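You operate a simulated robot arm through the tools that you are given. There is no shell and no other tool. Be economical: measure what you need, move in short steps, check, and stop when the job is done.

Carry out the task below with a simulated robot arm. There is one attempt and no reset: what you move stays moved.

TASK
Bake the two washed cores dry with the damper open.
Fine: dial to the heat on the plate's tag; door shut before you switch on; switch off at the green lamp, then open the door.

Only the result counts: the job must be done as asked and must still hold three seconds after the hand-in. Knocking over, shifting, dropping, spilling or breaking anything else fails it.

THE ROBOT
A 7-joint arm with a two-finger parallel gripper, fixed in place. Base frame: the origin is at the foot of the arm, x ahead of it, y to its left, z up. Lengths are in mm, angles in degrees, forces in N, time in s.
With the tool pointing down near the work surface it reaches from about 300 to 700 mm from the base axis. Its first joint turns from -66.0 to 66.0 degrees. Payload 1.57 kg.
Tool frame: the origin (TCP) lies between the finger pads and is the grasp point; the fingertips stand 30 mm ahead of it; z points along the fingers, y is the line along which they close. Largest opening 110 mm; finger width 24, thickness 12; the body of the gripper, 48 by 112 mm, starts 78 mm behind the TCP.
Orientation is that of the tool frame in the base frame, as [roll, pitch, yaw] about the fixed x, y, z axes, in that order (R = Rz(yaw) Ry(pitch) Rx(roll)). With the fingers straight down and closing along the base's y, the tool's x points along the base's -x, its y along +y and its z along -z.

THE INTERFACE
- The arm moves only by the tool play_rows. Its argument "targets" is a list that holds one entry, the list of rows, each a list of 7 numbers: the gripper command, from -1 (shut) to 1 (fully open), values between in proportion, then the shift along the base's x, y, z in mm, then the turn, a rotation vector about the base's x, y, z in rad. In form: [[[hand, tx, ty, tz, ax, ay, az], ...]]. A call has 1 to 10 rows; each row is the pose to reach, as a shift and turn from the pose commanded when the call began. Rows are played at 5 a second. More than 50 mm and 8.6 degrees between two rows, or a gripper value outside its range, and nothing of the call is played. A pose out of reach is approached as far as the arm can. The call stops where the force on the tool passes 90 N (or 10 N more than at its start, if that is more) or the arm is blocked; 0.2 s more then pass. The fingers move at their own pace (about 108 mm/s each) and stop on an object; they squeeze with about 32 N. The grip force told is the motor's: it shows also when the fingers shut on nothing. Time passes only in rows, and 0.2 s behind the last, so rows that repeat a pose let the fingers close. The reply holds the time, the measured pose of the TCP, the force on the tool along the base axes, the opening and the grip force, in the units named above and with some noise, with the torque about the TCP (base axes, N m) and any sound that the robot's microphone picked up.
- Cameras (640 x 400 px; columns grow to the right, rows downward): "scene" is fixed at [187, -400.1, 1410]; the picture's right is [0.58, -0.81, 0.00], its down [-0.49, -0.35, -0.80] and it looks along [0.65, 0.47, -0.60] (base axes); focal length 336 px, centre (320, 200). "wrist" rides on the gripper at [70, 16, -141] in the tool frame; the picture's right is [-0.23, 0.97, 0.00], its down [-0.86, -0.20, -0.48] and it looks along [-0.47, -0.11, 0.88] (tool axes); focal length 222 px, centre (320, 200).
- snapshot(camera): a new picture of that camera. The clock stands still meanwhile.
- probe_pixels(camera, pixels): there is no depth. For up to 12 entries [column, row, z] of the newest picture of that camera ("zoom" is the newest enlarged one), the place [x, y] in the base frame at which the ray of that pixel passes the height z, good to about 2 mm, but the place of the scene camera against the robot may be out by one fixed shift of up to 18 mm in any direction. The clock stands still meanwhile.
- inspect(camera, box): a new picture of the part [left, top, right, bottom] of that camera's present view, enlarged. The clock stands still meanwhile.
- sign_off(): hands the job in; it is judged then, once.

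Keep the steps short. Do not move on a guess: measure, check each grasp and each placing, and mend mistakes. In all there are 80 turns and 46 pictures (those below and enlarged ones count). Leave the gripper open and the arm clear of the work at the hand-in unless told otherwise, and finish with a single line.

The tools are called as name(argument=value, ...) on one line, values as JSON. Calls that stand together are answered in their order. play_rows: Moves the arm, as the interface text tells. Its arguments: {"type":"object","properties":{"targets":{"type":"array","items":{"type":"array","items":{"type":"array","items":{"type":"number"}}}}},"required":["targets"]} The other tools are called the same way: snapshot (camera) takes a picture; probe_pixels (camera, pixels) gives the place at which the rays of pixels pass given heights; inspect (camera, box) takes an enlarged picture of a part of a camera's view; sign_off () hands the job in.

At the start:

```text
time_s: 0.0
tool_pos: [472.4, -4.9, 1197.5]
ee_rot: [179.9, 0.0, -180.0]
force: [-0.2, -0.2, -0.2]
wrist_torque: [0.0, -0.01, 0.03]
grip_width: 110.0
gripper_force: 0.1
```

scene: 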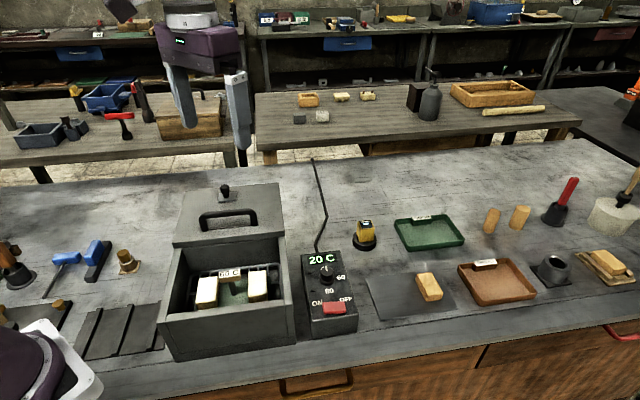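
wrist: 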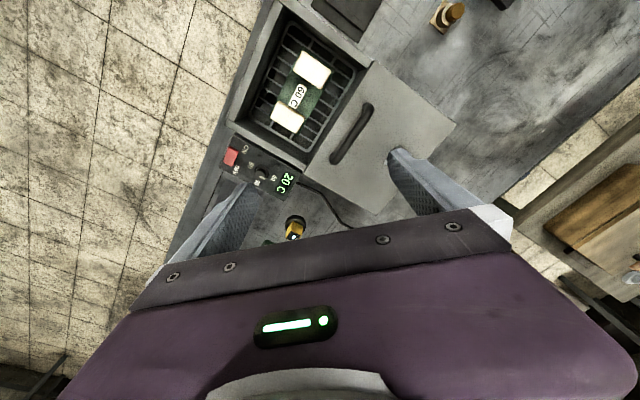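

The oven is open, with a plate inside tagged "60 C" and two white blocks on it. I'll take enlarged views of the oven, the control box and the trays before moving.

inspect(camera="scene", box=[150, 170, 310, 270])

inspect(camera="scene", box=[150, 250, 390, 400])

inspect(camera="scene", box=[350, 170, 640, 350])

```text
4.00 times, centred on (230, 220) of scene
```

zoom: 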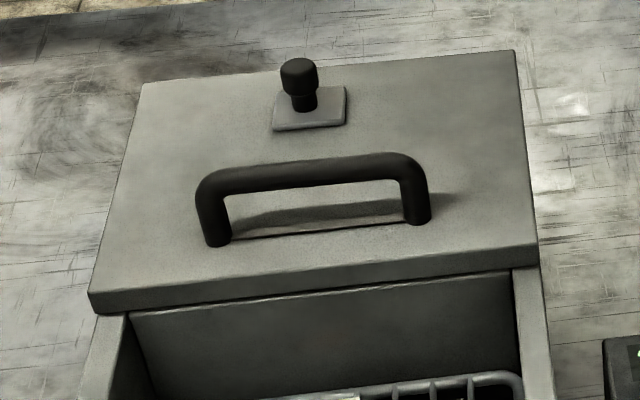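

```text
2.67 times, centred on (270, 325) of scene
```

zoom: 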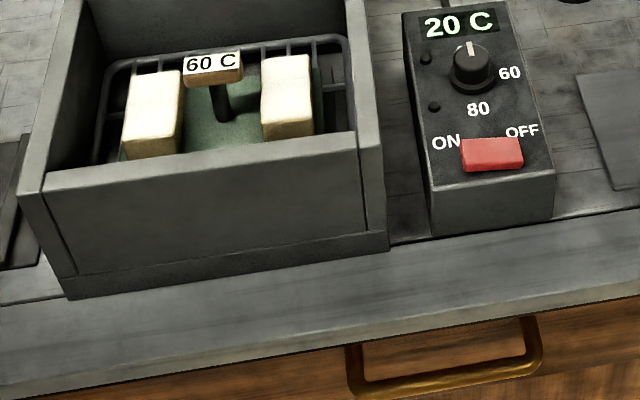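

```text
2.21 times, centred on (495, 260) of scene
```

zoom: 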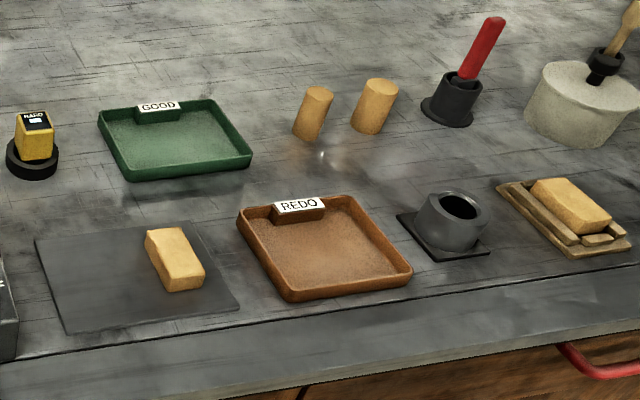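

The two washed cores already sit in the oven. I need to see whether the damper (the small knobbed plate on the lid) is open, and I need heights. I'll look closer with the wrist camera.

inspect(camera="wrist", box=[200, 0, 480, 220])

probe_pixels(camera="scene", pixels=[[357, 316, 800], [357, 316, 900], [224, 190, 800], [224, 190, 900], [326, 270, 900], [335, 308, 900], [228, 218, 900]])

probe_pixels(camera="wrist", pixels=[[260, 175, 800], [260, 175, 900], [230, 157, 800], [230, 157, 900], [295, 225, 900], [295, 225, 800], [350, 135, 900], [350, 135, 800]])

```text
1.82 times, centred on (340, 110) of wrist
```

zoom: 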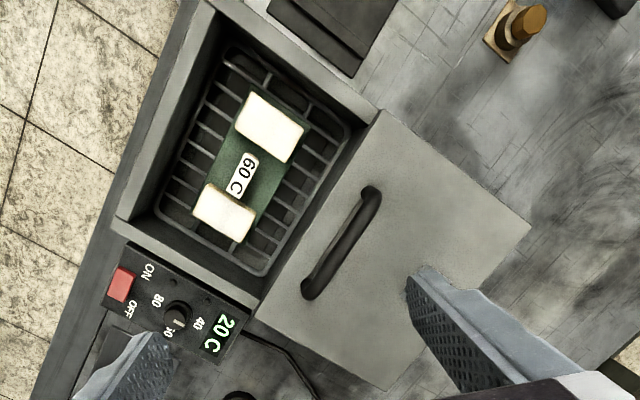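

```text
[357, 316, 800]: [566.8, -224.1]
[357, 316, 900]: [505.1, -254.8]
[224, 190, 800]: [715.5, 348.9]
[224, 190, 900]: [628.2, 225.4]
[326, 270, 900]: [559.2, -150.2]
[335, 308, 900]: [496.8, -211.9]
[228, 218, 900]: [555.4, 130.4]
```

```text
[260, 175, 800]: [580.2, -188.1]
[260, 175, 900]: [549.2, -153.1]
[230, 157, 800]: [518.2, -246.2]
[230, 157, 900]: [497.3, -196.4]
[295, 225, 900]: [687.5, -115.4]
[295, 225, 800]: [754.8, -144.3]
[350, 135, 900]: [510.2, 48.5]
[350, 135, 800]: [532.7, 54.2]
```

The dial pointer and damper are partly hidden by the fingers. I'll shift the arm 100 mm along +y to uncover the damper and to get a second viewpoint for heights.

play_rows(targets=[[[1, 0, 40, 0, 0, 0, 0], [1, 0, 80, 0, 0, 0, 0], [1, 0, 100, 0, 0, 0, 0], [1, 0, 100, 0, 0, 0, 0]]])

snapshot(camera="wrist")

```text
time_s: 1.0
tool_pos: [472.8, 97.7, 1196.2]
ee_rot: [179.9, 0.0, 180.0]
force: [-0.8, 0.2, -0.2]
wrist_torque: [-0.02, -0.01, -0.04]
grip_width: 109.8
gripper_force: 0.0
```

```text
39 pictures are left
```

wrist: 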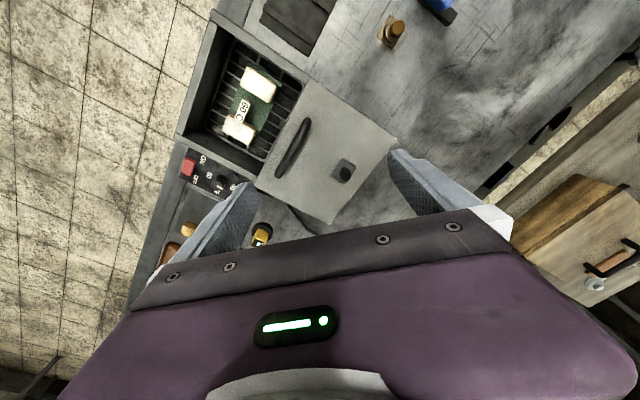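

inspect(camera="wrist", box=[250, 80, 410, 230])

probe_pixels(camera="wrist", pixels=[[188, 168, 900], [188, 168, 800], [220, 183, 900], [220, 183, 800], [293, 147, 900], [293, 147, 800]])

```text
2.67 times, centred on (330, 155) of wrist
```

zoom: 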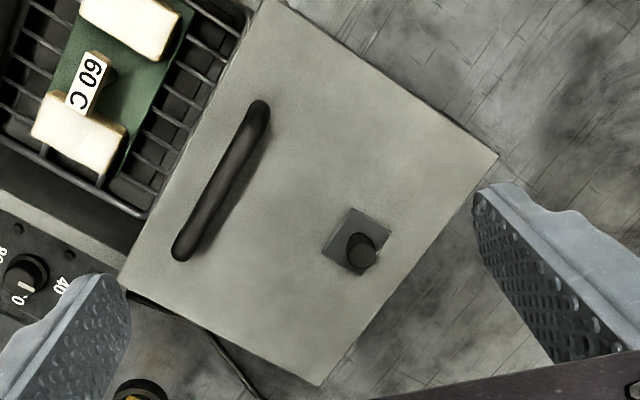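

```text
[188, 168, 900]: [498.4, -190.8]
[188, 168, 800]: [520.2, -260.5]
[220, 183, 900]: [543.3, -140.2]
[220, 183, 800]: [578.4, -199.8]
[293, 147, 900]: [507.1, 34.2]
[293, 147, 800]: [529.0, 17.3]
```

The damper knob sits on a plate with no hole in view, so it may be closed. The dial pointer isn't clear either. I'll move above the control box, staying about 100 mm clear of it, for a close look.

play_rows(targets=[[[1, 15, -40, 0, 0, 0, 0], [1, 30, -80, 0, 0, 0, 0], [1, 45, -120, 0, 0, 0, 0], [1, 65, -160, 0, 0, 0, 0], [1, 80, -200, 0, 0, 0, 0], [1, 100, -240, 0, 0, 0, 0], [1, 120, -275, -20, 0, 0, 0], [1, 120, -275, -60, 0, 0, 0], [1, 120, -275, -100, 0, 0, 0], [1, 120, -275, -120, 0, 0, 0]]])

snapshot(camera="wrist")

```text
time_s: 3.2
tool_pos: [593.8, -178.4, 1078.0]
ee_rot: [180.0, 0.0, 179.9]
force: [0.7, -0.2, -1.1]
wrist_torque: [0.02, -0.01, 0.02]
grip_width: 110.1
gripper_force: 0.0
out of reach, approached as far as the arm can: row 7
```

```text
37 pictures are left
```

wrist: 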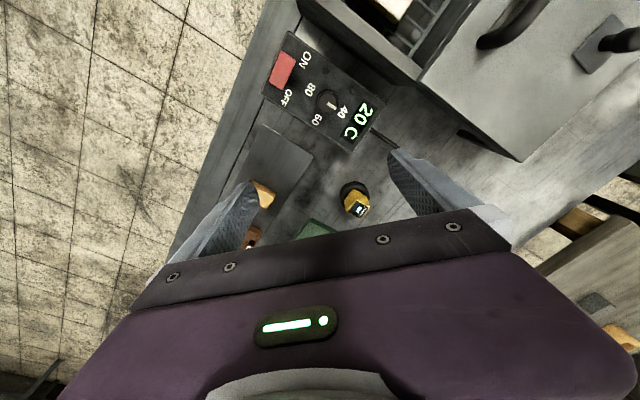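

inspect(camera="wrist", box=[255, 25, 395, 155])

probe_pixels(camera="wrist", pixels=[[282, 70, 900], [282, 70, 800], [327, 103, 900], [327, 103, 800], [520, 160, 900], [520, 160, 800]])

```text
3.08 times, centred on (325, 90) of wrist
```

zoom: 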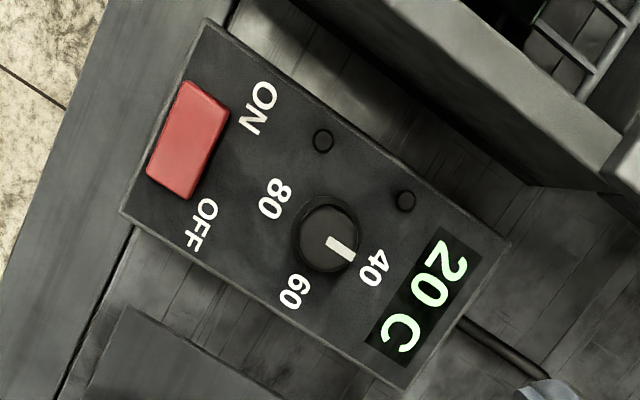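

```text
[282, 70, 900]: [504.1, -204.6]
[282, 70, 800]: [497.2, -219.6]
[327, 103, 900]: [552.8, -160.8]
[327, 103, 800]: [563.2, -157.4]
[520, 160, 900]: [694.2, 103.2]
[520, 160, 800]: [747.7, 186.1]
```

The pointer is at 40; 60 is a quarter turn clockwise from there (seen from above). By triangulation the knob top is at about (555, -160, 880). The red rocker is at about (502, -208, 875), with ON on the oven side. I'll go above the knob with the fingers half open and check the alignment.

play_rows(targets=[[[0.1, -15, 8, -40, 0, 0, 0], [0.1, -30, 14, -80, 0, 0, 0], [0.1, -39, 18.4, -118, 0, 0, 0], [0.1, -39, 18.4, -118, 0, 0, 0]]])

snapshot(camera="wrist")

```text
time_s: 4.2
tool_pos: [554.1, -159.2, 957.3]
ee_rot: [179.9, -0.1, 180.0]
force: [-0.6, 0.1, 0.3]
wrist_torque: [0.0, -0.01, 0.03]
grip_width: 60.3
gripper_force: 0.1
```

```text
35 pictures are left
```

wrist: 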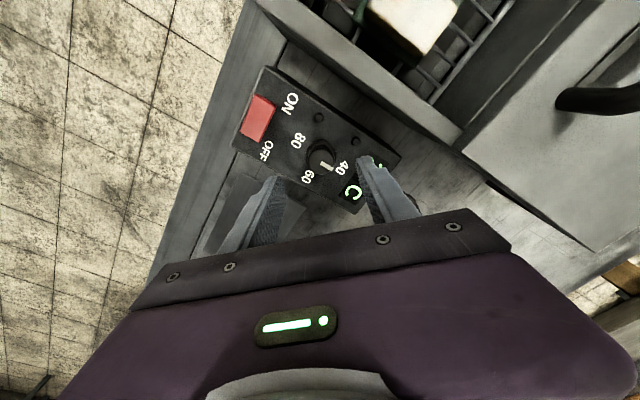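

I'll probe the knob top and base, the box face, the rocker ends and the oven edges.

inspect(camera="wrist", box=[230, 60, 410, 210])

probe_pixels(camera="wrist", pixels=[[322, 157, 880], [322, 157, 870], [319, 157, 860], [257, 118, 875], [257, 118, 865], [264, 67, 860], [400, 153, 860], [364, 213, 860], [234, 145, 860], [456, 145, 900], [456, 145, 950], [500, 182, 940]])

```text
2.67 times, centred on (320, 135) of wrist
```

zoom: 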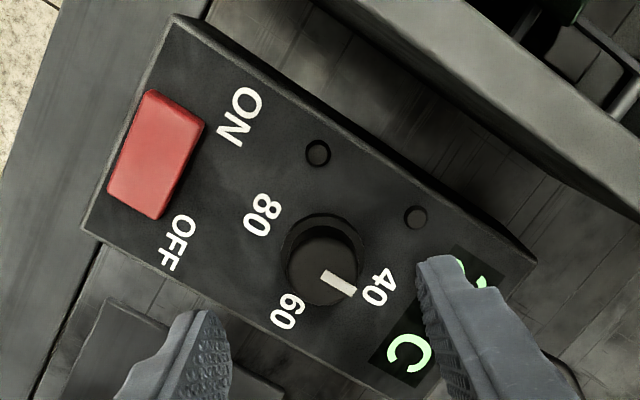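

```text
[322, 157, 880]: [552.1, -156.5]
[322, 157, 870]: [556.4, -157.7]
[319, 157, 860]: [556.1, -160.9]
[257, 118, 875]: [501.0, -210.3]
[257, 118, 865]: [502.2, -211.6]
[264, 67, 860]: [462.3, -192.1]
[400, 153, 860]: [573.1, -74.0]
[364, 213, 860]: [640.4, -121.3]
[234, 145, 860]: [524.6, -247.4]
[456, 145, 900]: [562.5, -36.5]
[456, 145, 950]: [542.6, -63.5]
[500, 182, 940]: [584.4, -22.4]
```

The knob axis is at about (556, -159). I'll lower until the tips reach around z 864, at the sides of the knob, then close on it gently.

play_rows(targets=[[[0.1, 2, 0, -30, 0, 0, 0], [0.1, 2, 0, -50, 0, 0, 0], [0.1, 2, 0, -60, 0, 0, 0], [0.1, 2, 0, -63, 0, 0, 0], [0.1, 2, 0, -63, 0, 0, 0]]])

snapshot(camera="wrist")

```text
time_s: 5.4
tool_pos: [555.7, -159.9, 894.9]
ee_rot: [179.9, 0.0, 180.0]
force: [1.0, -0.5, -0.5]
wrist_torque: [0.04, 0.03, 0.02]
grip_width: 60.3
gripper_force: 0.1
```

```text
33 pictures are left
```

wrist: 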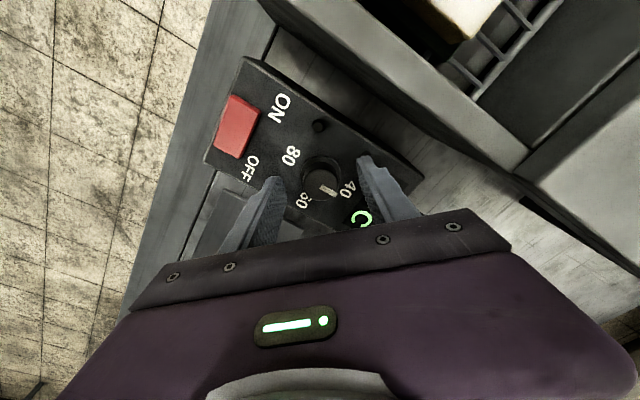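

The knob is centred between the tips. I'll close on it and turn the first 60° clockwise.

play_rows(targets=[[[-0.6, 0, 0, 0, 0, 0, 0], [-0.6, 0, 0, 0, 0, 0, 0], [-0.6, 0, 0, 0, 0, 0, 0], [-0.6, 0, 0, 0, 0, 0, -0.13], [-0.6, 0, 0, 0, 0, 0, -0.26]]])

snapshot(camera="wrist")

```text
time_s: 6.6
tool_pos: [556.5, -159.6, 896.0]
ee_rot: [180.0, 0.0, 165.1]
force: [1.7, 9.9, -5.9]
wrist_torque: [0.21, -0.65, 0.01]
grip_width: 32.2
gripper_force: 40.1
```

```text
32 pictures are left
```

wrist: 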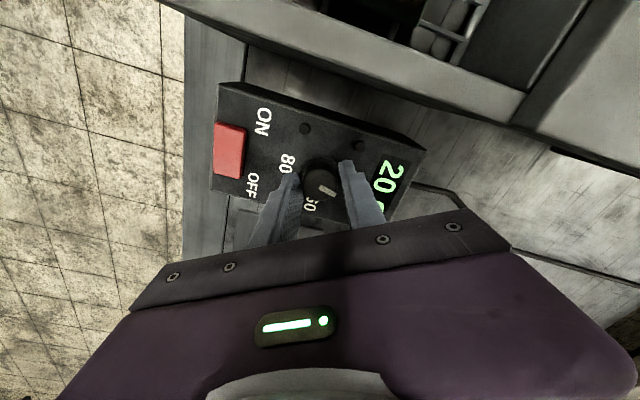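

The grip holds at 32 mm and the knob turns with the hand. I'll continue to 90° in total.

play_rows(targets=[[[-0.6, 0, 0, 0, 0, 0, -0.14], [-0.6, 0, 0, 0, 0, 0, -0.28], [-0.6, 0, 0, 0, 0, 0, -0.42], [-0.6, 0, 0, 0, 0, 0, -0.56], [-0.6, 0, 0, 0, 0, 0, -0.7], [-0.6, 0, 0, 0, 0, 0, -0.84], [-0.6, 0, 0, 0, 0, 0, -0.98], [-0.6, 0, 0, 0, 0, 0, -1.12], [-0.6, 0, 0, 0, 0, 0, -1.25], [-0.6, 0, 0, 0, 0, 0, -1.31]]])

snapshot(camera="wrist")

```text
time_s: 8.8
tool_pos: [555.9, -160.3, 895.8]
ee_rot: [-179.9, -0.1, 89.9]
force: [-6.3, 13.1, -10.0]
wrist_torque: [1.09, 0.2, 0.05]
grip_width: 32.1
gripper_force: 40.6
```

```text
31 pictures are left
```

wrist: 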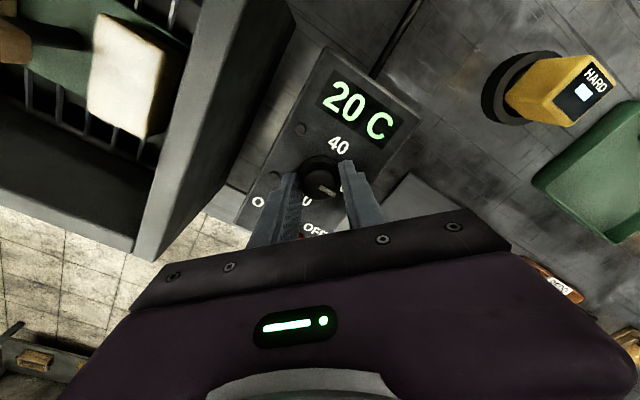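

Now I'll release, lift straight up and read the dial.

play_rows(targets=[[[0.1, 0, 0, 0, 0, 0, 0], [0.1, 0, 0, 0, 0, 0, 0], [0.1, 0, 0, 30, 0, 0, 0], [0.1, 0, 0, 70, 0, 0, 0], [0.1, 0, 0, 110, 0, 0, 0], [0.1, 0, 0, 110, 0, 0, 0]]])

inspect(camera="wrist", box=[220, 60, 420, 210])

```text
time_s: 10.2
tool_pos: [554.2, -160.7, 1005.9]
ee_rot: [180.0, 0.0, 90.0]
force: [0.3, 1.3, -0.3]
wrist_torque: [-0.01, 0.0, -0.03]
grip_width: 60.5
gripper_force: 0.0
```

```text
2.67 times, centred on (320, 135) of wrist
```

zoom: 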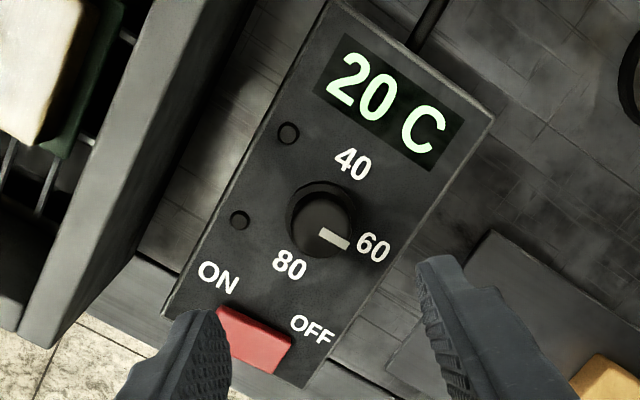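

The dial reads 60. Next is the damper: I'll rise, turn the hand to match the oven and move above the lid.

play_rows(targets=[[[0.1, 0, 0, 45, 0, 0, 0], [0.1, 0, 0, 90, 0, 0, 0], [0.1, 2, 25, 100, 0, 0, 0.14], [0.1, 4, 55, 100, 0, 0, 0.28], [0.1, 6, 85, 100, 0, 0, 0.42], [0.1, 8, 115, 100, 0, 0, 0.56], [0.1, 10, 145, 100, 0, 0, 0.7], [0.1, 11, 176, 100, 0, 0, 0.82], [0.1, 11, 176, 100, 0, 0, 0.82]]])

snapshot(camera="wrist")

```text
time_s: 12.2
tool_pos: [566.7, 14.9, 1106.7]
ee_rot: [-179.9, 0.1, 137.2]
force: [0.0, 0.0, 0.4]
wrist_torque: [-0.01, 0.02, 0.01]
grip_width: 60.6
gripper_force: 0.1
```

```text
29 pictures are left
```

wrist: 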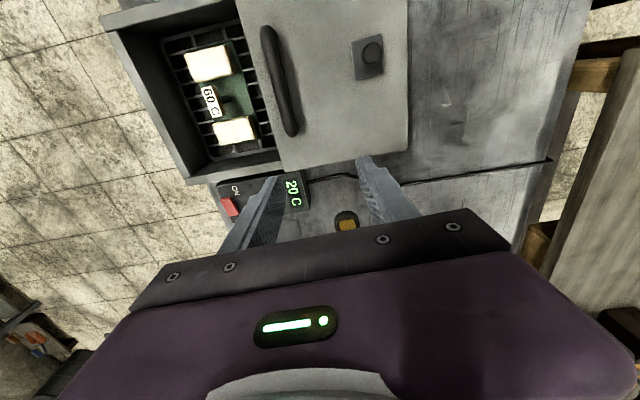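

inspect(camera="wrist", box=[330, 20, 410, 90])

probe_pixels(camera="wrist", pixels=[[371, 52, 900], [371, 52, 950], [280, 80, 900], [280, 80, 950], [408, 148, 900], [408, 148, 950], [282, 168, 900], [282, 168, 950], [237, 2, 900], [237, 2, 950], [188, 182, 900], [188, 182, 950]])

```text
5.71 times, centred on (370, 55) of wrist
```

zoom: 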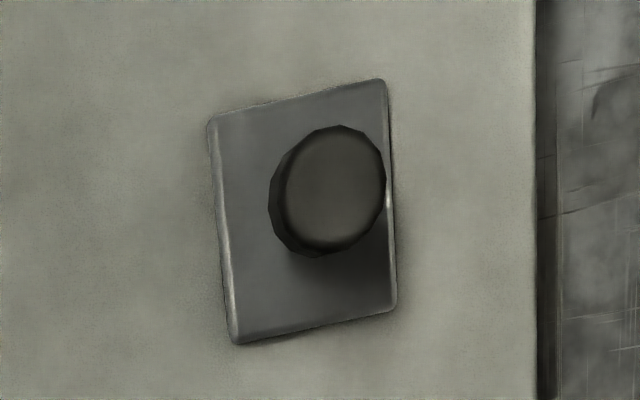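

```text
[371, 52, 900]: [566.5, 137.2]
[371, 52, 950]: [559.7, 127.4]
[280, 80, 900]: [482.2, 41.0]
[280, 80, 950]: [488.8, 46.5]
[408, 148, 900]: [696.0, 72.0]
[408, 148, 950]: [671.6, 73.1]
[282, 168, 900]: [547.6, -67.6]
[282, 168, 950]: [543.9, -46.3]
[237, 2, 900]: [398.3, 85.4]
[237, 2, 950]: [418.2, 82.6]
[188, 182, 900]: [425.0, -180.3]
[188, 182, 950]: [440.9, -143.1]
```

The damper plate covers its vent with no hole showing, so it's closed. The knob top is near (556, 124, 973) and the lid runs along about 44°. I'll go above the knob and check the alignment.

play_rows(targets=[[[0.1, 0, 40, -10, 0, 0, -0.04], [0.1, -5, 80, -20, 0, 0, -0.04], [0.1, -10, 109, -40, 0, 0, -0.04], [0.1, -10, 109, -80, 0, 0, -0.04], [0.1, -10, 109, -80, 0, 0, -0.04]]])

snapshot(camera="wrist")

```text
time_s: 13.4
tool_pos: [557.3, 123.8, 1026.0]
ee_rot: [-179.9, 0.0, 134.7]
force: [0.1, -0.5, -0.2]
wrist_torque: [-0.02, 0.01, 0.0]
grip_width: 60.3
gripper_force: 0.1
```

```text
27 pictures are left
```

wrist: 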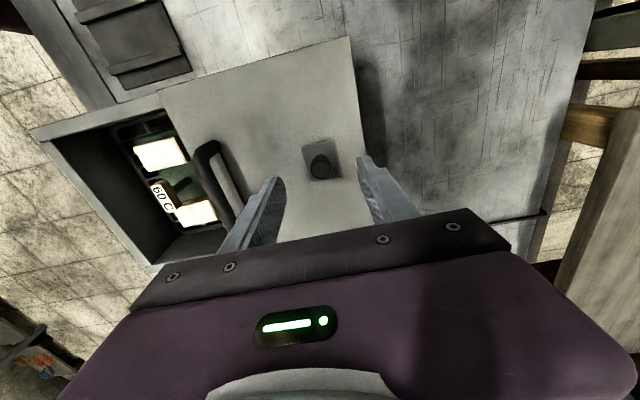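

inspect(camera="wrist", box=[260, 110, 380, 200])

probe_pixels(camera="wrist", pixels=[[320, 166, 973], [320, 166, 960], [322, 159, 945], [349, 37, 940], [349, 37, 930], [349, 37, 950]])

```text
4.44 times, centred on (320, 155) of wrist
```

zoom: 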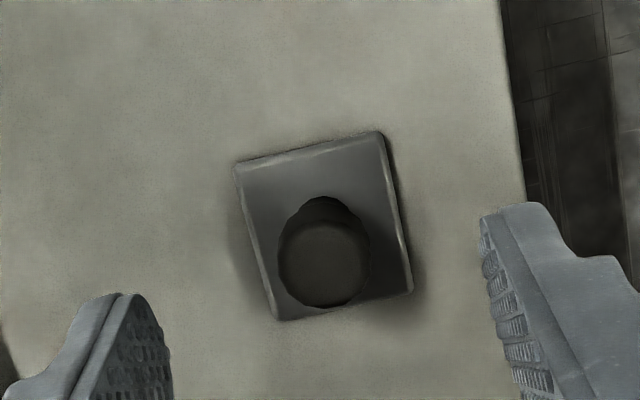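

```text
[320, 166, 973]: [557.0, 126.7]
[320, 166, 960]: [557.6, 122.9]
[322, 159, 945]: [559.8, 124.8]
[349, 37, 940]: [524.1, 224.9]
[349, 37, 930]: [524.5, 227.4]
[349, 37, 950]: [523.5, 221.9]
```

Knob at (558, 125) and centred. I'll lower to tips about z 957 and close.

play_rows(targets=[[[0.1, 0, 1, -20, 0, 0, 0], [0.1, 0, 1, -34, 0, 0, 0], [0.1, 0, 1, -40, 0, 0, 0], [0.1, 0, 1, -40, 0, 0, 0], [-0.9, 0, 1, -40, 0, 0, 0], [-0.9, 0, 1, -40, 0, 0, 0], [-0.9, 0, 1, -40, 0, 0, 0]]])

snapshot(camera="wrist")

```text
time_s: 15.0
tool_pos: [555.8, 124.4, 986.9]
ee_rot: [180.0, -0.1, 134.8]
force: [-0.2, -0.2, -2.5]
wrist_torque: [-0.04, -0.07, -0.05]
grip_width: 19.2
gripper_force: 32.9
```

```text
25 pictures are left
```

wrist: 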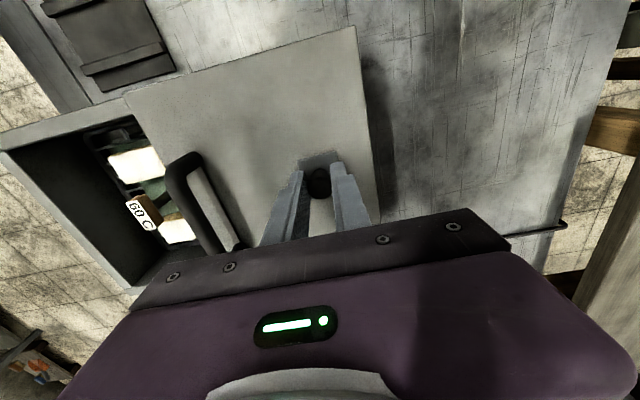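

I have the knob, 19 mm wide. I'll try a small slide across the lid of 12 mm toward (-0.70, 0.71), and read the force.

play_rows(targets=[[[-0.9, -3, 3, 0, 0, 0, 0], [-0.9, -6, 6, 0, 0, 0, 0], [-0.9, -8.5, 8.5, 0, 0, 0, 0], [-0.9, -8.5, 8.5, 0, 0, 0, 0]]])

snapshot(camera="wrist")

```text
time_s: 16.0
tool_pos: [546.1, 139.1, 985.1]
ee_rot: [180.0, -0.4, 135.0]
force: [0.1, -0.8, 0.1]
wrist_torque: [0.1, 0.07, 0.02]
grip_width: 5.7
gripper_force: 0.1
```

```text
24 pictures are left
```

wrist: 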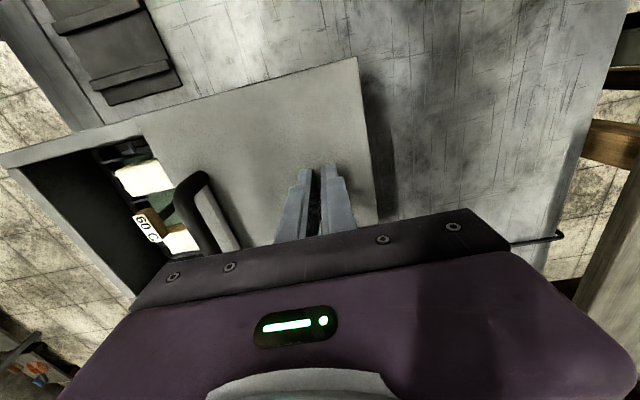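

The fingers slipped off the knob, so it resists in that direction. I'll lift and look at whether anything moved.

play_rows(targets=[[[-0.9, -6, 6, 20, 0, 0, 0], [0.1, -6, 6, 60, 0, 0, 0], [0.1, 10, -10, 75, 0, 0, 0], [0.1, 10, -10, 75, 0, 0, 0]]])

inspect(camera="wrist", box=[120, 20, 420, 220])

```text
time_s: 17.0
tool_pos: [559.2, 124.3, 1061.2]
ee_rot: [180.0, 0.1, 134.8]
force: [0.2, -0.7, -0.3]
wrist_torque: [0.03, 0.04, 0.02]
grip_width: 60.5
gripper_force: 0.1
```

```text
2.00 times, centred on (270, 120) of wrist
```

zoom: 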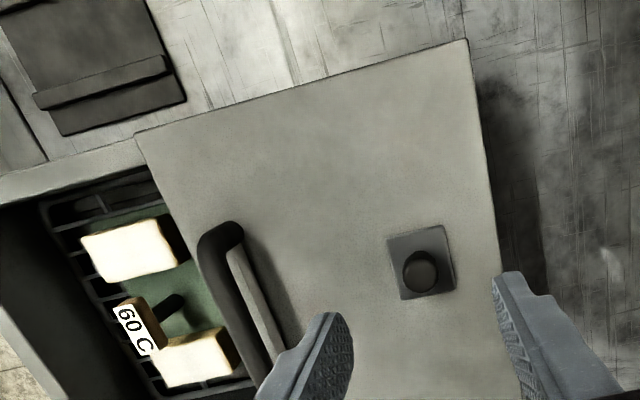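

Nothing moved. The fingers close along the lid's own axis, so they can push positively that way. I'll regrip and test backwards, along (0.71, 0.70), in small steps.

play_rows(targets=[[[0.1, -2, 1, -30, 0, 0, 0], [0.1, -2, 1, -60, 0, 0, 0], [0.1, -2, 1, -77, 0, 0, 0], [0.1, -2, 1, -77, 0, 0, 0], [-0.9, -2, 1, -77, 0, 0, 0], [-0.9, -2, 1, -77, 0, 0, 0], [-0.9, -2, 1, -77, 0, 0, 0], [-0.9, 0, 3, -77, 0, 0, 0], [-0.9, 2, 5, -77, 0, 0, 0]]])

```text
time_s: 19.0
tool_pos: [559.0, 124.3, 984.5]
ee_rot: [-179.5, 0.0, 134.6]
force: [-26.4, -26.7, 10.9]
wrist_torque: [-0.65, 0.57, -0.22]
grip_width: 19.3
gripper_force: 33.1
```

It pushes back with about 37 N, so it doesn't slide backwards. I'll relieve that and test forwards a few millimetres.

play_rows(targets=[[[-0.9, -4, -4, 0, 0, 0, 0], [-0.9, -6, -6, 0, 0, 0, 0], [-0.9, -8, -8, 0, 0, 0, 0], [-0.9, -8, -8, 0, 0, 0, 0]]])

inspect(camera="wrist", box=[80, 20, 420, 240])

```text
time_s: 20.0
tool_pos: [552.6, 120.6, 985.1]
ee_rot: [179.8, 0.0, 134.7]
force: [0.9, 1.0, 0.0]
wrist_torque: [0.43, 0.21, 0.06]
grip_width: 19.3
gripper_force: 33.0
```

```text
1.82 times, centred on (250, 130) of wrist
```

zoom: 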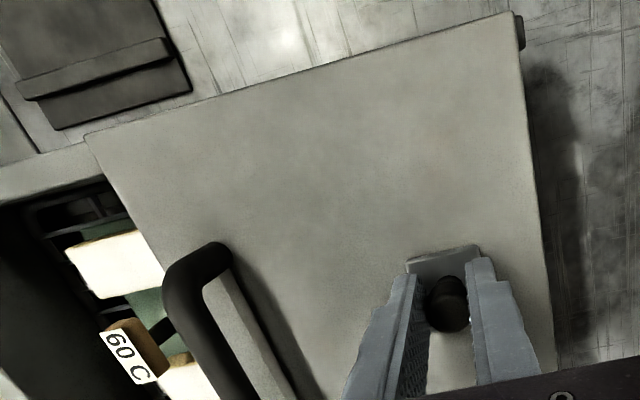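

The lid itself slid forward freely (its rail end now shows), so the damper isn't a front-back slider. I'll try 6 mm the other way across the lid, toward (0.70, -0.71), and read the force.

play_rows(targets=[[[-0.9, 2, -2, 0, 0, 0, 0], [-0.9, 4.2, -4.2, 0, 0, 0, 0], [-0.9, 4.2, -4.2, 0, 0, 0, 0]]])

```text
time_s: 20.8
tool_pos: [556.1, 115.6, 984.9]
ee_rot: [180.0, 0.0, 134.8]
force: [0.4, -0.4, -0.5]
wrist_torque: [-0.02, -0.01, -0.01]
grip_width: 19.2
gripper_force: 33.8
```

No resistance: it moves this way. I'll continue another 10 mm and look.

play_rows(targets=[[[-0.9, 2.5, -2.5, 0, 0, 0, 0], [-0.9, 5, -5, 0, 0, 0, 0], [-0.9, 7.5, -7.5, 0, 0, 0, 0], [-0.9, 7.5, -7.5, 0, 0, 0, 0]]])

inspect(camera="wrist", box=[220, 70, 420, 220])

```text
time_s: 21.8
tool_pos: [564.1, 108.0, 984.3]
ee_rot: [180.0, -0.1, 134.9]
force: [-0.4, -1.0, 8.9]
wrist_torque: [-0.01, 0.06, -0.02]
grip_width: 19.3
gripper_force: 32.9
```

```text
2.67 times, centred on (320, 145) of wrist
```

zoom: 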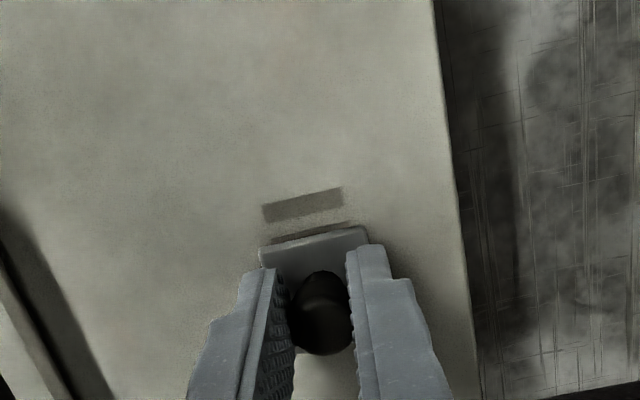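

The damper slides and vent slots are appearing. I'll keep on to its end stop, watching the force.

play_rows(targets=[[[-0.9, 3, -3, 0, 0, 0, 0], [-0.9, 6, -6, 0, 0, 0, 0], [-0.9, 9, -9, 0, 0, 0, 0], [-0.9, 12, -12, 0, 0, 0, 0], [-0.9, 14, -14, 0, 0, 0, 0], [-0.9, 14, -14, 0, 0, 0, 0]]])

inspect(camera="wrist", box=[220, 70, 420, 220])

```text
time_s: 23.2
tool_pos: [577.6, 97.6, 985.3]
ee_rot: [-180.0, -0.2, 134.9]
force: [-12.4, 11.5, 11.0]
wrist_torque: [0.38, 0.39, 0.04]
grip_width: 19.0
gripper_force: 34.0
```

```text
2.67 times, centred on (320, 145) of wrist
```

zoom: 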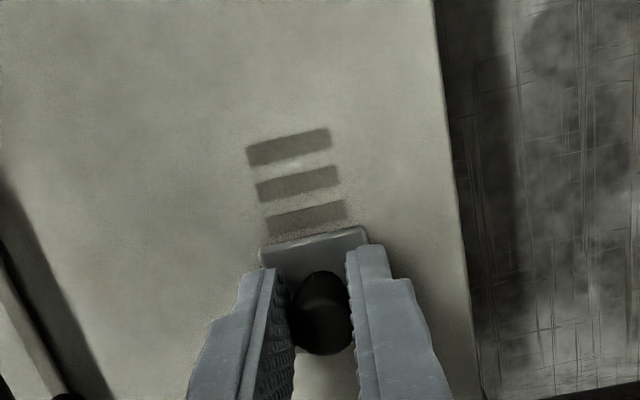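

All three slots are open and the slide is at its stop. I'll release, rise, and move above the lid handle near (485, 43).

play_rows(targets=[[[0.1, -1, 1, 0, 0, 0, 0], [0.1, -1, 1, 0, 0, 0, 0], [0.1, -1, 1, 40, 0, 0, 0], [0.1, -1, 1, 70, 0, 0, 0], [0.1, -30, -15, 70, 0, 0, 0], [0.1, -60, -35, 70, 0, 0, 0], [0.1, -92, -54, 70, 0, 0, 0], [0.1, -92, -54, 55, 0, 0, 0], [0.1, -92, -54, 55, 0, 0, 0]]])

snapshot(camera="wrist")

```text
time_s: 25.2
tool_pos: [484.8, 40.4, 1039.5]
ee_rot: [-180.0, 0.1, 134.6]
force: [-0.7, -0.4, -0.1]
wrist_torque: [-0.02, -0.01, -0.01]
grip_width: 60.7
gripper_force: 0.1
```

```text
19 pictures are left
```

wrist: 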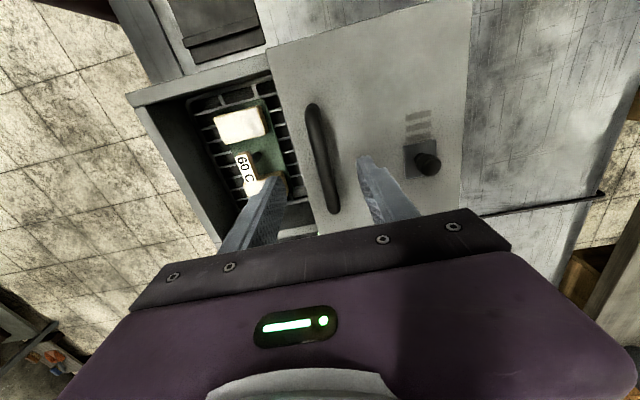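

probe_pixels(camera="wrist", pixels=[[322, 160, 963], [313, 108, 963], [333, 208, 963], [422, 155, 945], [268, 50, 940], [315, 232, 940], [216, 242, 940], [128, 97, 940], [216, 242, 920], [128, 97, 920], [243, 172, 900]])

```text
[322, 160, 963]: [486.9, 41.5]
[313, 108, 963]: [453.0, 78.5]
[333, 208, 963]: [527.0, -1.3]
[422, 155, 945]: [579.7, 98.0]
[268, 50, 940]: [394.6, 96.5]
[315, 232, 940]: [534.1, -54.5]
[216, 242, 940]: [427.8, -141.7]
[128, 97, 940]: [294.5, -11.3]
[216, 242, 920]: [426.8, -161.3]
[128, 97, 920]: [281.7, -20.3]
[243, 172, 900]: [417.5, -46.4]
```

The handle centre is at (489, 39), between the fingers. I'll lower to tips around z 949 and close.

play_rows(targets=[[[0.1, 3, -1, -30, 0, 0, 0], [0.1, 3, -1, -50, 0, 0, 0], [0.1, 3, -1, -60, 0, 0, 0], [0.1, 3, -1, -60, 0, 0, 0], [-1, 3, -1, -60, 0, 0, 0], [-1, 3, -1, -60, 0, 0, 0], [-1, 3, -1, -60, 0, 0, 0]]])

```text
time_s: 26.8
tool_pos: [489.2, 39.7, 979.8]
ee_rot: [-180.0, -0.1, 134.8]
force: [0.1, -0.4, -5.8]
wrist_torque: [-0.2, -0.25, 0.33]
grip_width: 13.8
gripper_force: 29.9
```

The handle is gripped at 13.8 mm. I'll draw the lid forward along (-0.71, -0.70), 130 mm first.

play_rows(targets=[[[-1, -8, -8, 0, 0, 0, 0], [-1, -18, -18, 0, 0, 0, 0], [-1, -28, -28, 0, 0, 0, 0], [-1, -38, -38, 0, 0, 0, 0], [-1, -48, -48, 0, 0, 0, 0], [-1, -58, -58, 0, 0, 0, 0], [-1, -68, -68, 0, 0, 0, 0], [-1, -78, -78, 0, 0, 0, 0], [-1, -88, -88, 0, 0, 0, 0], [-1, -95, -95, 0, 0, 0, 0]]])

snapshot(camera="scene")

```text
time_s: 29.0
tool_pos: [393.9, -54.8, 980.7]
ee_rot: [179.9, 0.2, 134.7]
force: [14.4, -12.9, 23.2]
wrist_torque: [-0.08, -0.11, 0.38]
grip_width: 14.0
gripper_force: 30.5
```

```text
18 pictures are left
```

scene: 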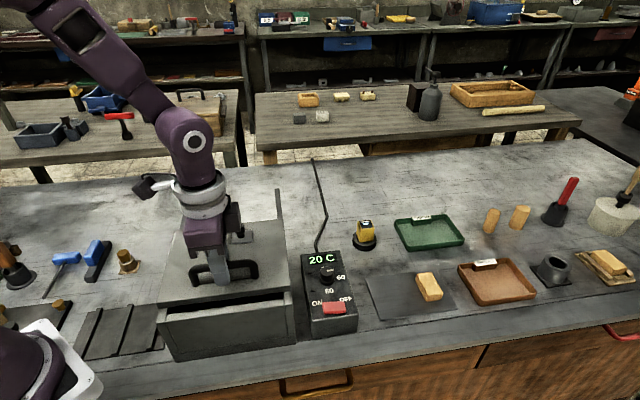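

Nearly shut, with a small gap left at the front. There is some sideways load, so I'll correct 2 mm across and go on in small steps until it stops.

play_rows(targets=[[[-1, 0, -4, 0, 0, 0, 0], [-1, -3, -7, 0, 0, 0, 0], [-1, -6, -10, 0, 0, 0, 0], [-1, -8, -12, 0, 0, 0, 0], [-1, -10, -14, 0, 0, 0, 0], [-1, -12, -16, 0, 0, 0, 0], [-1, -12, -16, 0, 0, 0, 0]]])

inspect(camera="scene", box=[150, 210, 310, 370])

```text
time_s: 30.6
tool_pos: [380.1, -69.4, 978.5]
ee_rot: [-179.8, -0.3, 134.7]
force: [-18.2, 20.5, 6.8]
wrist_torque: [-0.12, -0.15, 0.3]
grip_width: 13.7
gripper_force: 30.3
```

```text
2.50 times, centred on (230, 290) of scene
```

zoom: 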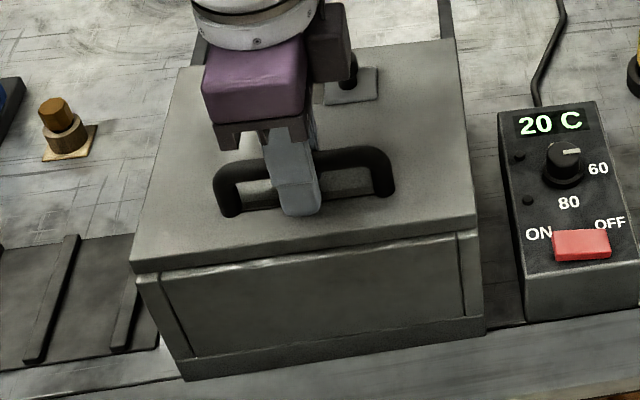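

The lid looks flush, but I feel no end stop yet. I'll ease the sideways load and push on a few millimetres to find the stop.

play_rows(targets=[[[-1, -2, 1, 0, 0, 0, 0], [-1, -4, -1, 0, 0, 0, 0], [-1, -6, -3, 0, 0, 0, 0], [-1, -6, -3, 0, 0, 0, 0]]])

```text
time_s: 31.6
tool_pos: [378.1, -75.3, 978.3]
ee_rot: [179.9, 0.1, 134.8]
force: [2.0, 14.6, -28.1]
wrist_torque: [-0.09, -0.07, 0.3]
grip_width: 13.8
gripper_force: 30.6
```

play_rows(targets=[[[-1, -1, -2, 0, 0, 0, 0], [-1, -2, -4, 0, 0, 0, 0], [-1, -2, -4, 0, 0, 0, 0]]])

inspect(camera="scene", box=[150, 210, 310, 370])

```text
time_s: 32.4
tool_pos: [377.8, -73.3, 979.3]
ee_rot: [179.8, 0.1, 135.1]
force: [26.3, 60.7, -2.1]
wrist_torque: [0.06, -0.07, 0.18]
grip_width: 14.0
gripper_force: 30.7
```

```text
2.50 times, centred on (230, 290) of scene
```

zoom: 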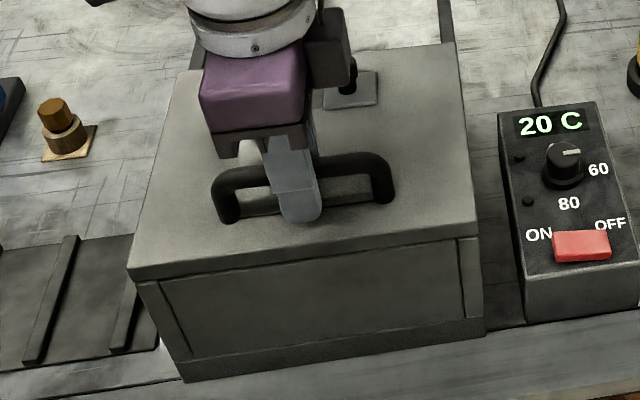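

The lid is against its stop: 66 N along the slide axis and flush at the front. I'll ease off, release, rise and go above the ON end of the rocker with closed fingers.

play_rows(targets=[[[-1, 2, 4, 0, 0, 0, 0], [0, 2, 4, 0, 0, 0, 0], [0, 2, 4, 0, 0, 0, 0], [0, 2, 4, 40, 0, 0, 0], [0, 2, 4, 75, 0, 0, 0], [-1, 30, -30, 75, 0, 0, 0], [-1, 60, -60, 75, 0, 0, 0], [-1, 90, -92, 75, 0, 0, 0], [-1, 115, -121, 60, 0, 0, 0], [-1, 115, -121, 40, 0, 0, 0]]])

snapshot(camera="wrist")

```text
time_s: 34.6
tool_pos: [488.8, -198.9, 1019.6]
ee_rot: [-180.0, 0.0, 134.7]
force: [0.5, 0.1, 0.1]
wrist_torque: [0.02, -0.04, 0.02]
grip_width: 0.0
gripper_force: 21.8
```

```text
15 pictures are left
```

wrist: 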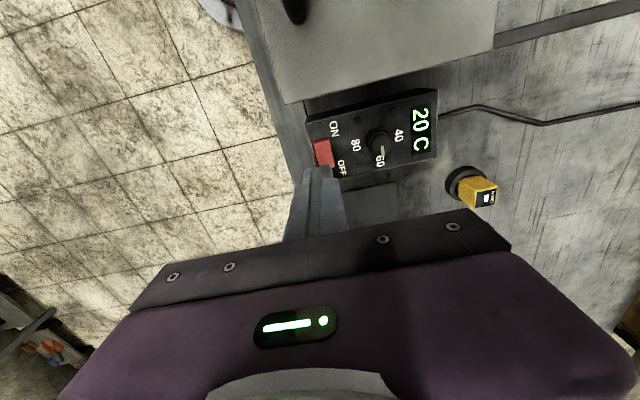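

probe_pixels(camera="wrist", pixels=[[321, 143, 875], [327, 165, 872], [324, 153, 874], [314, 142, 874], [328, 139, 874]])

```text
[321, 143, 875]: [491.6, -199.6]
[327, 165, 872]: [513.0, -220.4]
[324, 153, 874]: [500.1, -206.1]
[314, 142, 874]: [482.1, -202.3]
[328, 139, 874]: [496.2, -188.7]
```

The ON end is at about (491, -199). I'll lower to just above it, then press in small steps.

play_rows(targets=[[[-1, 2.5, 0, -40, 0, 0, 0], [-1, 2.5, 0, -80, 0, 0, 0], [-1, 2.5, 0, -102, 0, 0, 0], [-1, 2.5, 0, -107, 0, 0, 0], [-1, 2.5, 0, -110, 0, 0, 0], [-1, 2.5, 0, -113, 0, 0, 0]]])

inspect(camera="scene", box=[290, 240, 390, 350])

```text
time_s: 36.0
tool_pos: [491.3, -198.0, 905.8]
ee_rot: [180.0, 0.0, 134.7]
force: [0.7, 0.1, 0.5]
wrist_torque: [-0.03, 0.03, -0.02]
grip_width: 0.0
gripper_force: 21.3
```

```text
3.64 times, centred on (340, 295) of scene
```

zoom: 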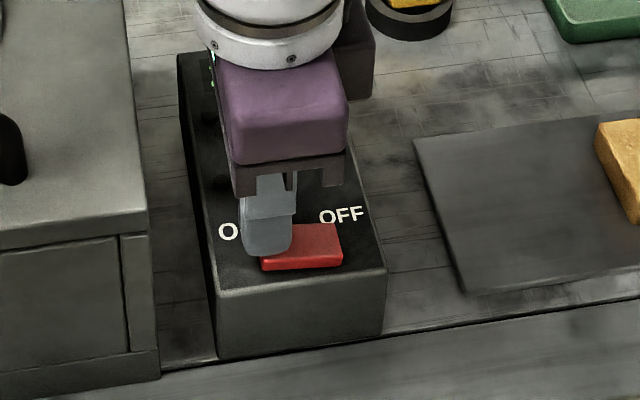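

The tip is over the ON end with no contact yet. I'll press on in 2 mm steps.

play_rows(targets=[[[-1, 0, 0, -2, 0, 0, 0], [-1, 0, 0, -4, 0, 0, 0], [-1, 0, 0, -6, 0, 0, 0]]])

```text
time_s: 36.8
tool_pos: [490.2, -198.6, 901.8]
ee_rot: [-180.0, 0.0, 134.7]
force: [-2.9, 3.1, 12.1]
wrist_torque: [0.02, -0.01, -0.04]
grip_width: 0.0
gripper_force: 21.1
```

play_rows(targets=[[[-1, 0, 0, -2, 0, 0, 0], [-1, 0, 0, -4, 0, 0, 0], [-1, 0, 0, -4, 0, 0, 0]]])

inspect(camera="scene", box=[290, 240, 390, 350])

```text
time_s: 37.4
tool_pos: [490.8, -198.1, 901.8]
ee_rot: [179.9, 0.1, 134.8]
force: [-12.5, 6.1, 25.7]
wrist_torque: [0.03, 0.16, -0.13]
grip_width: 0.0
gripper_force: 21.5
stopped in row 3: the force on the tool passed its limit at 98 N (the readings are from after the stop); the commanded pose is now the measured one
```

```text
3.64 times, centred on (340, 295) of scene
```

zoom: 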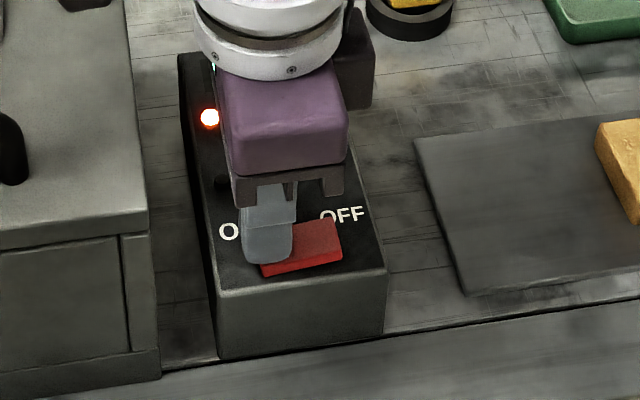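

The heater is on: the red lamp is lit and the rocker is tipped. I'll rise and hover over the OFF end to await the green lamp.

play_rows(targets=[[[-1, 0, 0, 25, 0, 0, 0], [-1, 10, -10, 25, 0, 0, 0], [-1, 20, -20, 25, 0, 0, 0], [-1, 20, -20, 25, 0, 0, 0]]])

snapshot(camera="wrist")

```text
time_s: 38.4
tool_pos: [512.5, -219.5, 925.0]
ee_rot: [179.9, 0.2, 134.7]
force: [-0.1, -0.4, -0.4]
wrist_torque: [-0.02, -0.02, -0.01]
grip_width: 0.0
gripper_force: 20.9
```

```text
12 pictures are left
```

wrist: 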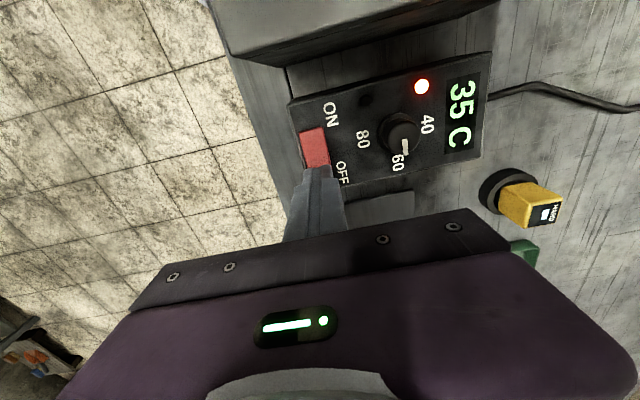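

35 °C and rising quickly. I'll wait about 1 s while lowering to just above the OFF end.

play_rows(targets=[[[-1, -1, 1, -4, 0, 0, 0], [-1, -1, 1, -8, 0, 0, 0], [-1, -1, 1, -8, 0, 0, 0], [-1, -1, 1, -8, 0, 0, 0]]])

snapshot(camera="wrist")

```text
time_s: 39.4
tool_pos: [510.5, -217.7, 916.6]
ee_rot: [179.9, 0.1, 134.8]
force: [-0.2, -0.2, -0.4]
wrist_torque: [0.01, -0.04, 0.01]
grip_width: 0.1
gripper_force: 21.4
```

```text
11 pictures are left
```

wrist: 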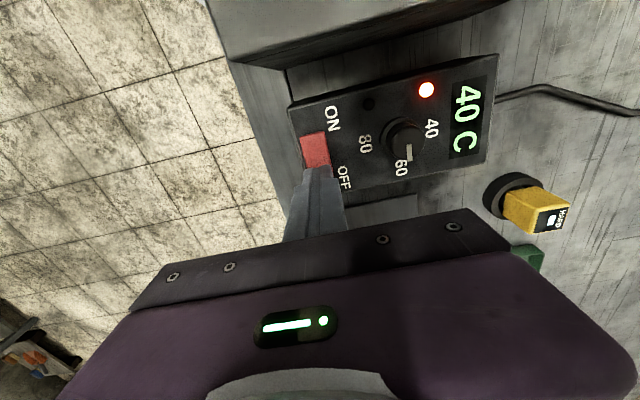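

40 °C. I'll wait about 2 s twice, then look.

play_rows(targets=[[[-1, 0, 0, 0, 0, 0, 0], [-1, 0, 0, 0, 0, 0, 0], [-1, 0, 0, 0, 0, 0, 0], [-1, 0, 0, 0, 0, 0, 0], [-1, 0, 0, 0, 0, 0, 0], [-1, 0, 0, 0, 0, 0, 0], [-1, 0, 0, 0, 0, 0, 0], [-1, 0, 0, 0, 0, 0, 0], [-1, 0, 0, 0, 0, 0, 0], [-1, 0, 0, 0, 0, 0, 0]]])

play_rows(targets=[[[-1, 0, 0, 0, 0, 0, 0], [-1, 0, 0, 0, 0, 0, 0], [-1, 0, 0, 0, 0, 0, 0], [-1, 0, 0, 0, 0, 0, 0], [-1, 0, 0, 0, 0, 0, 0], [-1, 0, 0, 0, 0, 0, 0], [-1, 0, 0, 0, 0, 0, 0]]])

snapshot(camera="wrist")

```text
time_s: 41.6
tool_pos: [511.2, -217.6, 916.6]
ee_rot: [179.9, 0.3, 134.9]
force: [0.2, -0.6, -0.3]
wrist_torque: [0.01, 0.0, 0.04]
grip_width: 0.1
gripper_force: 21.7
```

```text
time_s: 43.2
tool_pos: [510.4, -218.8, 916.9]
ee_rot: [180.0, 0.3, 134.8]
force: [0.3, 0.1, 0.0]
wrist_torque: [0.01, 0.01, 0.03]
grip_width: 0.0
gripper_force: 21.5
```

```text
10 pictures are left
```

wrist: 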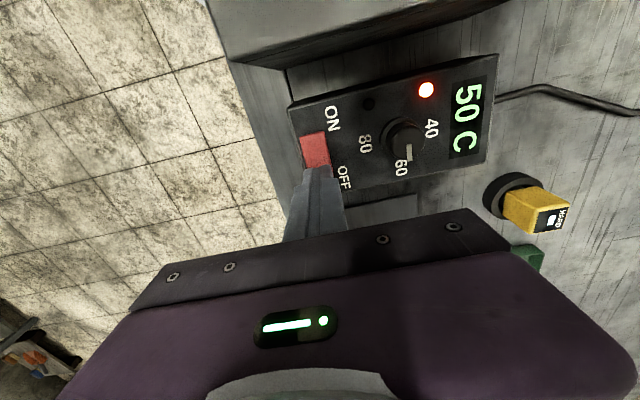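

50 °C, red still lit. I'll wait about 4 s more.

play_rows(targets=[[[-1, 0, 0, 0, 0, 0, 0], [-1, 0, 0, 0, 0, 0, 0], [-1, 0, 0, 0, 0, 0, 0], [-1, 0, 0, 0, 0, 0, 0], [-1, 0, 0, 0, 0, 0, 0], [-1, 0, 0, 0, 0, 0, 0], [-1, 0, 0, 0, 0, 0, 0], [-1, 0, 0, 0, 0, 0, 0], [-1, 0, 0, 0, 0, 0, 0], [-1, 0, 0, 0, 0, 0, 0]]])

play_rows(targets=[[[-1, 0, 0, 0, 0, 0, 0], [-1, 0, 0, 0, 0, 0, 0], [-1, 0, 0, 0, 0, 0, 0], [-1, 0, 0, 0, 0, 0, 0], [-1, 0, 0, 0, 0, 0, 0], [-1, 0, 0, 0, 0, 0, 0], [-1, 0, 0, 0, 0, 0, 0], [-1, 0, 0, 0, 0, 0, 0]]])

snapshot(camera="wrist")

```text
time_s: 45.4
tool_pos: [511.2, -218.1, 916.5]
ee_rot: [179.9, 0.2, 134.8]
force: [0.6, -0.2, -0.1]
wrist_torque: [0.01, -0.02, -0.03]
grip_width: 0.0
gripper_force: 21.5
```

```text
time_s: 47.2
tool_pos: [511.4, -219.1, 918.0]
ee_rot: [179.8, 0.3, 134.8]
force: [-0.6, 0.1, 0.1]
wrist_torque: [0.0, -0.01, 0.0]
grip_width: 0.1
gripper_force: 21.2
```

```text
9 pictures are left
```

wrist: 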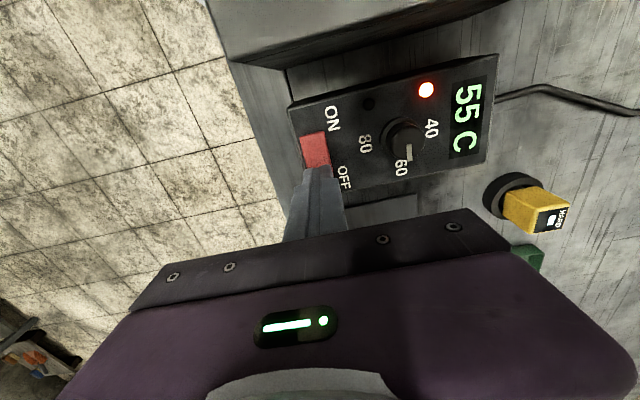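

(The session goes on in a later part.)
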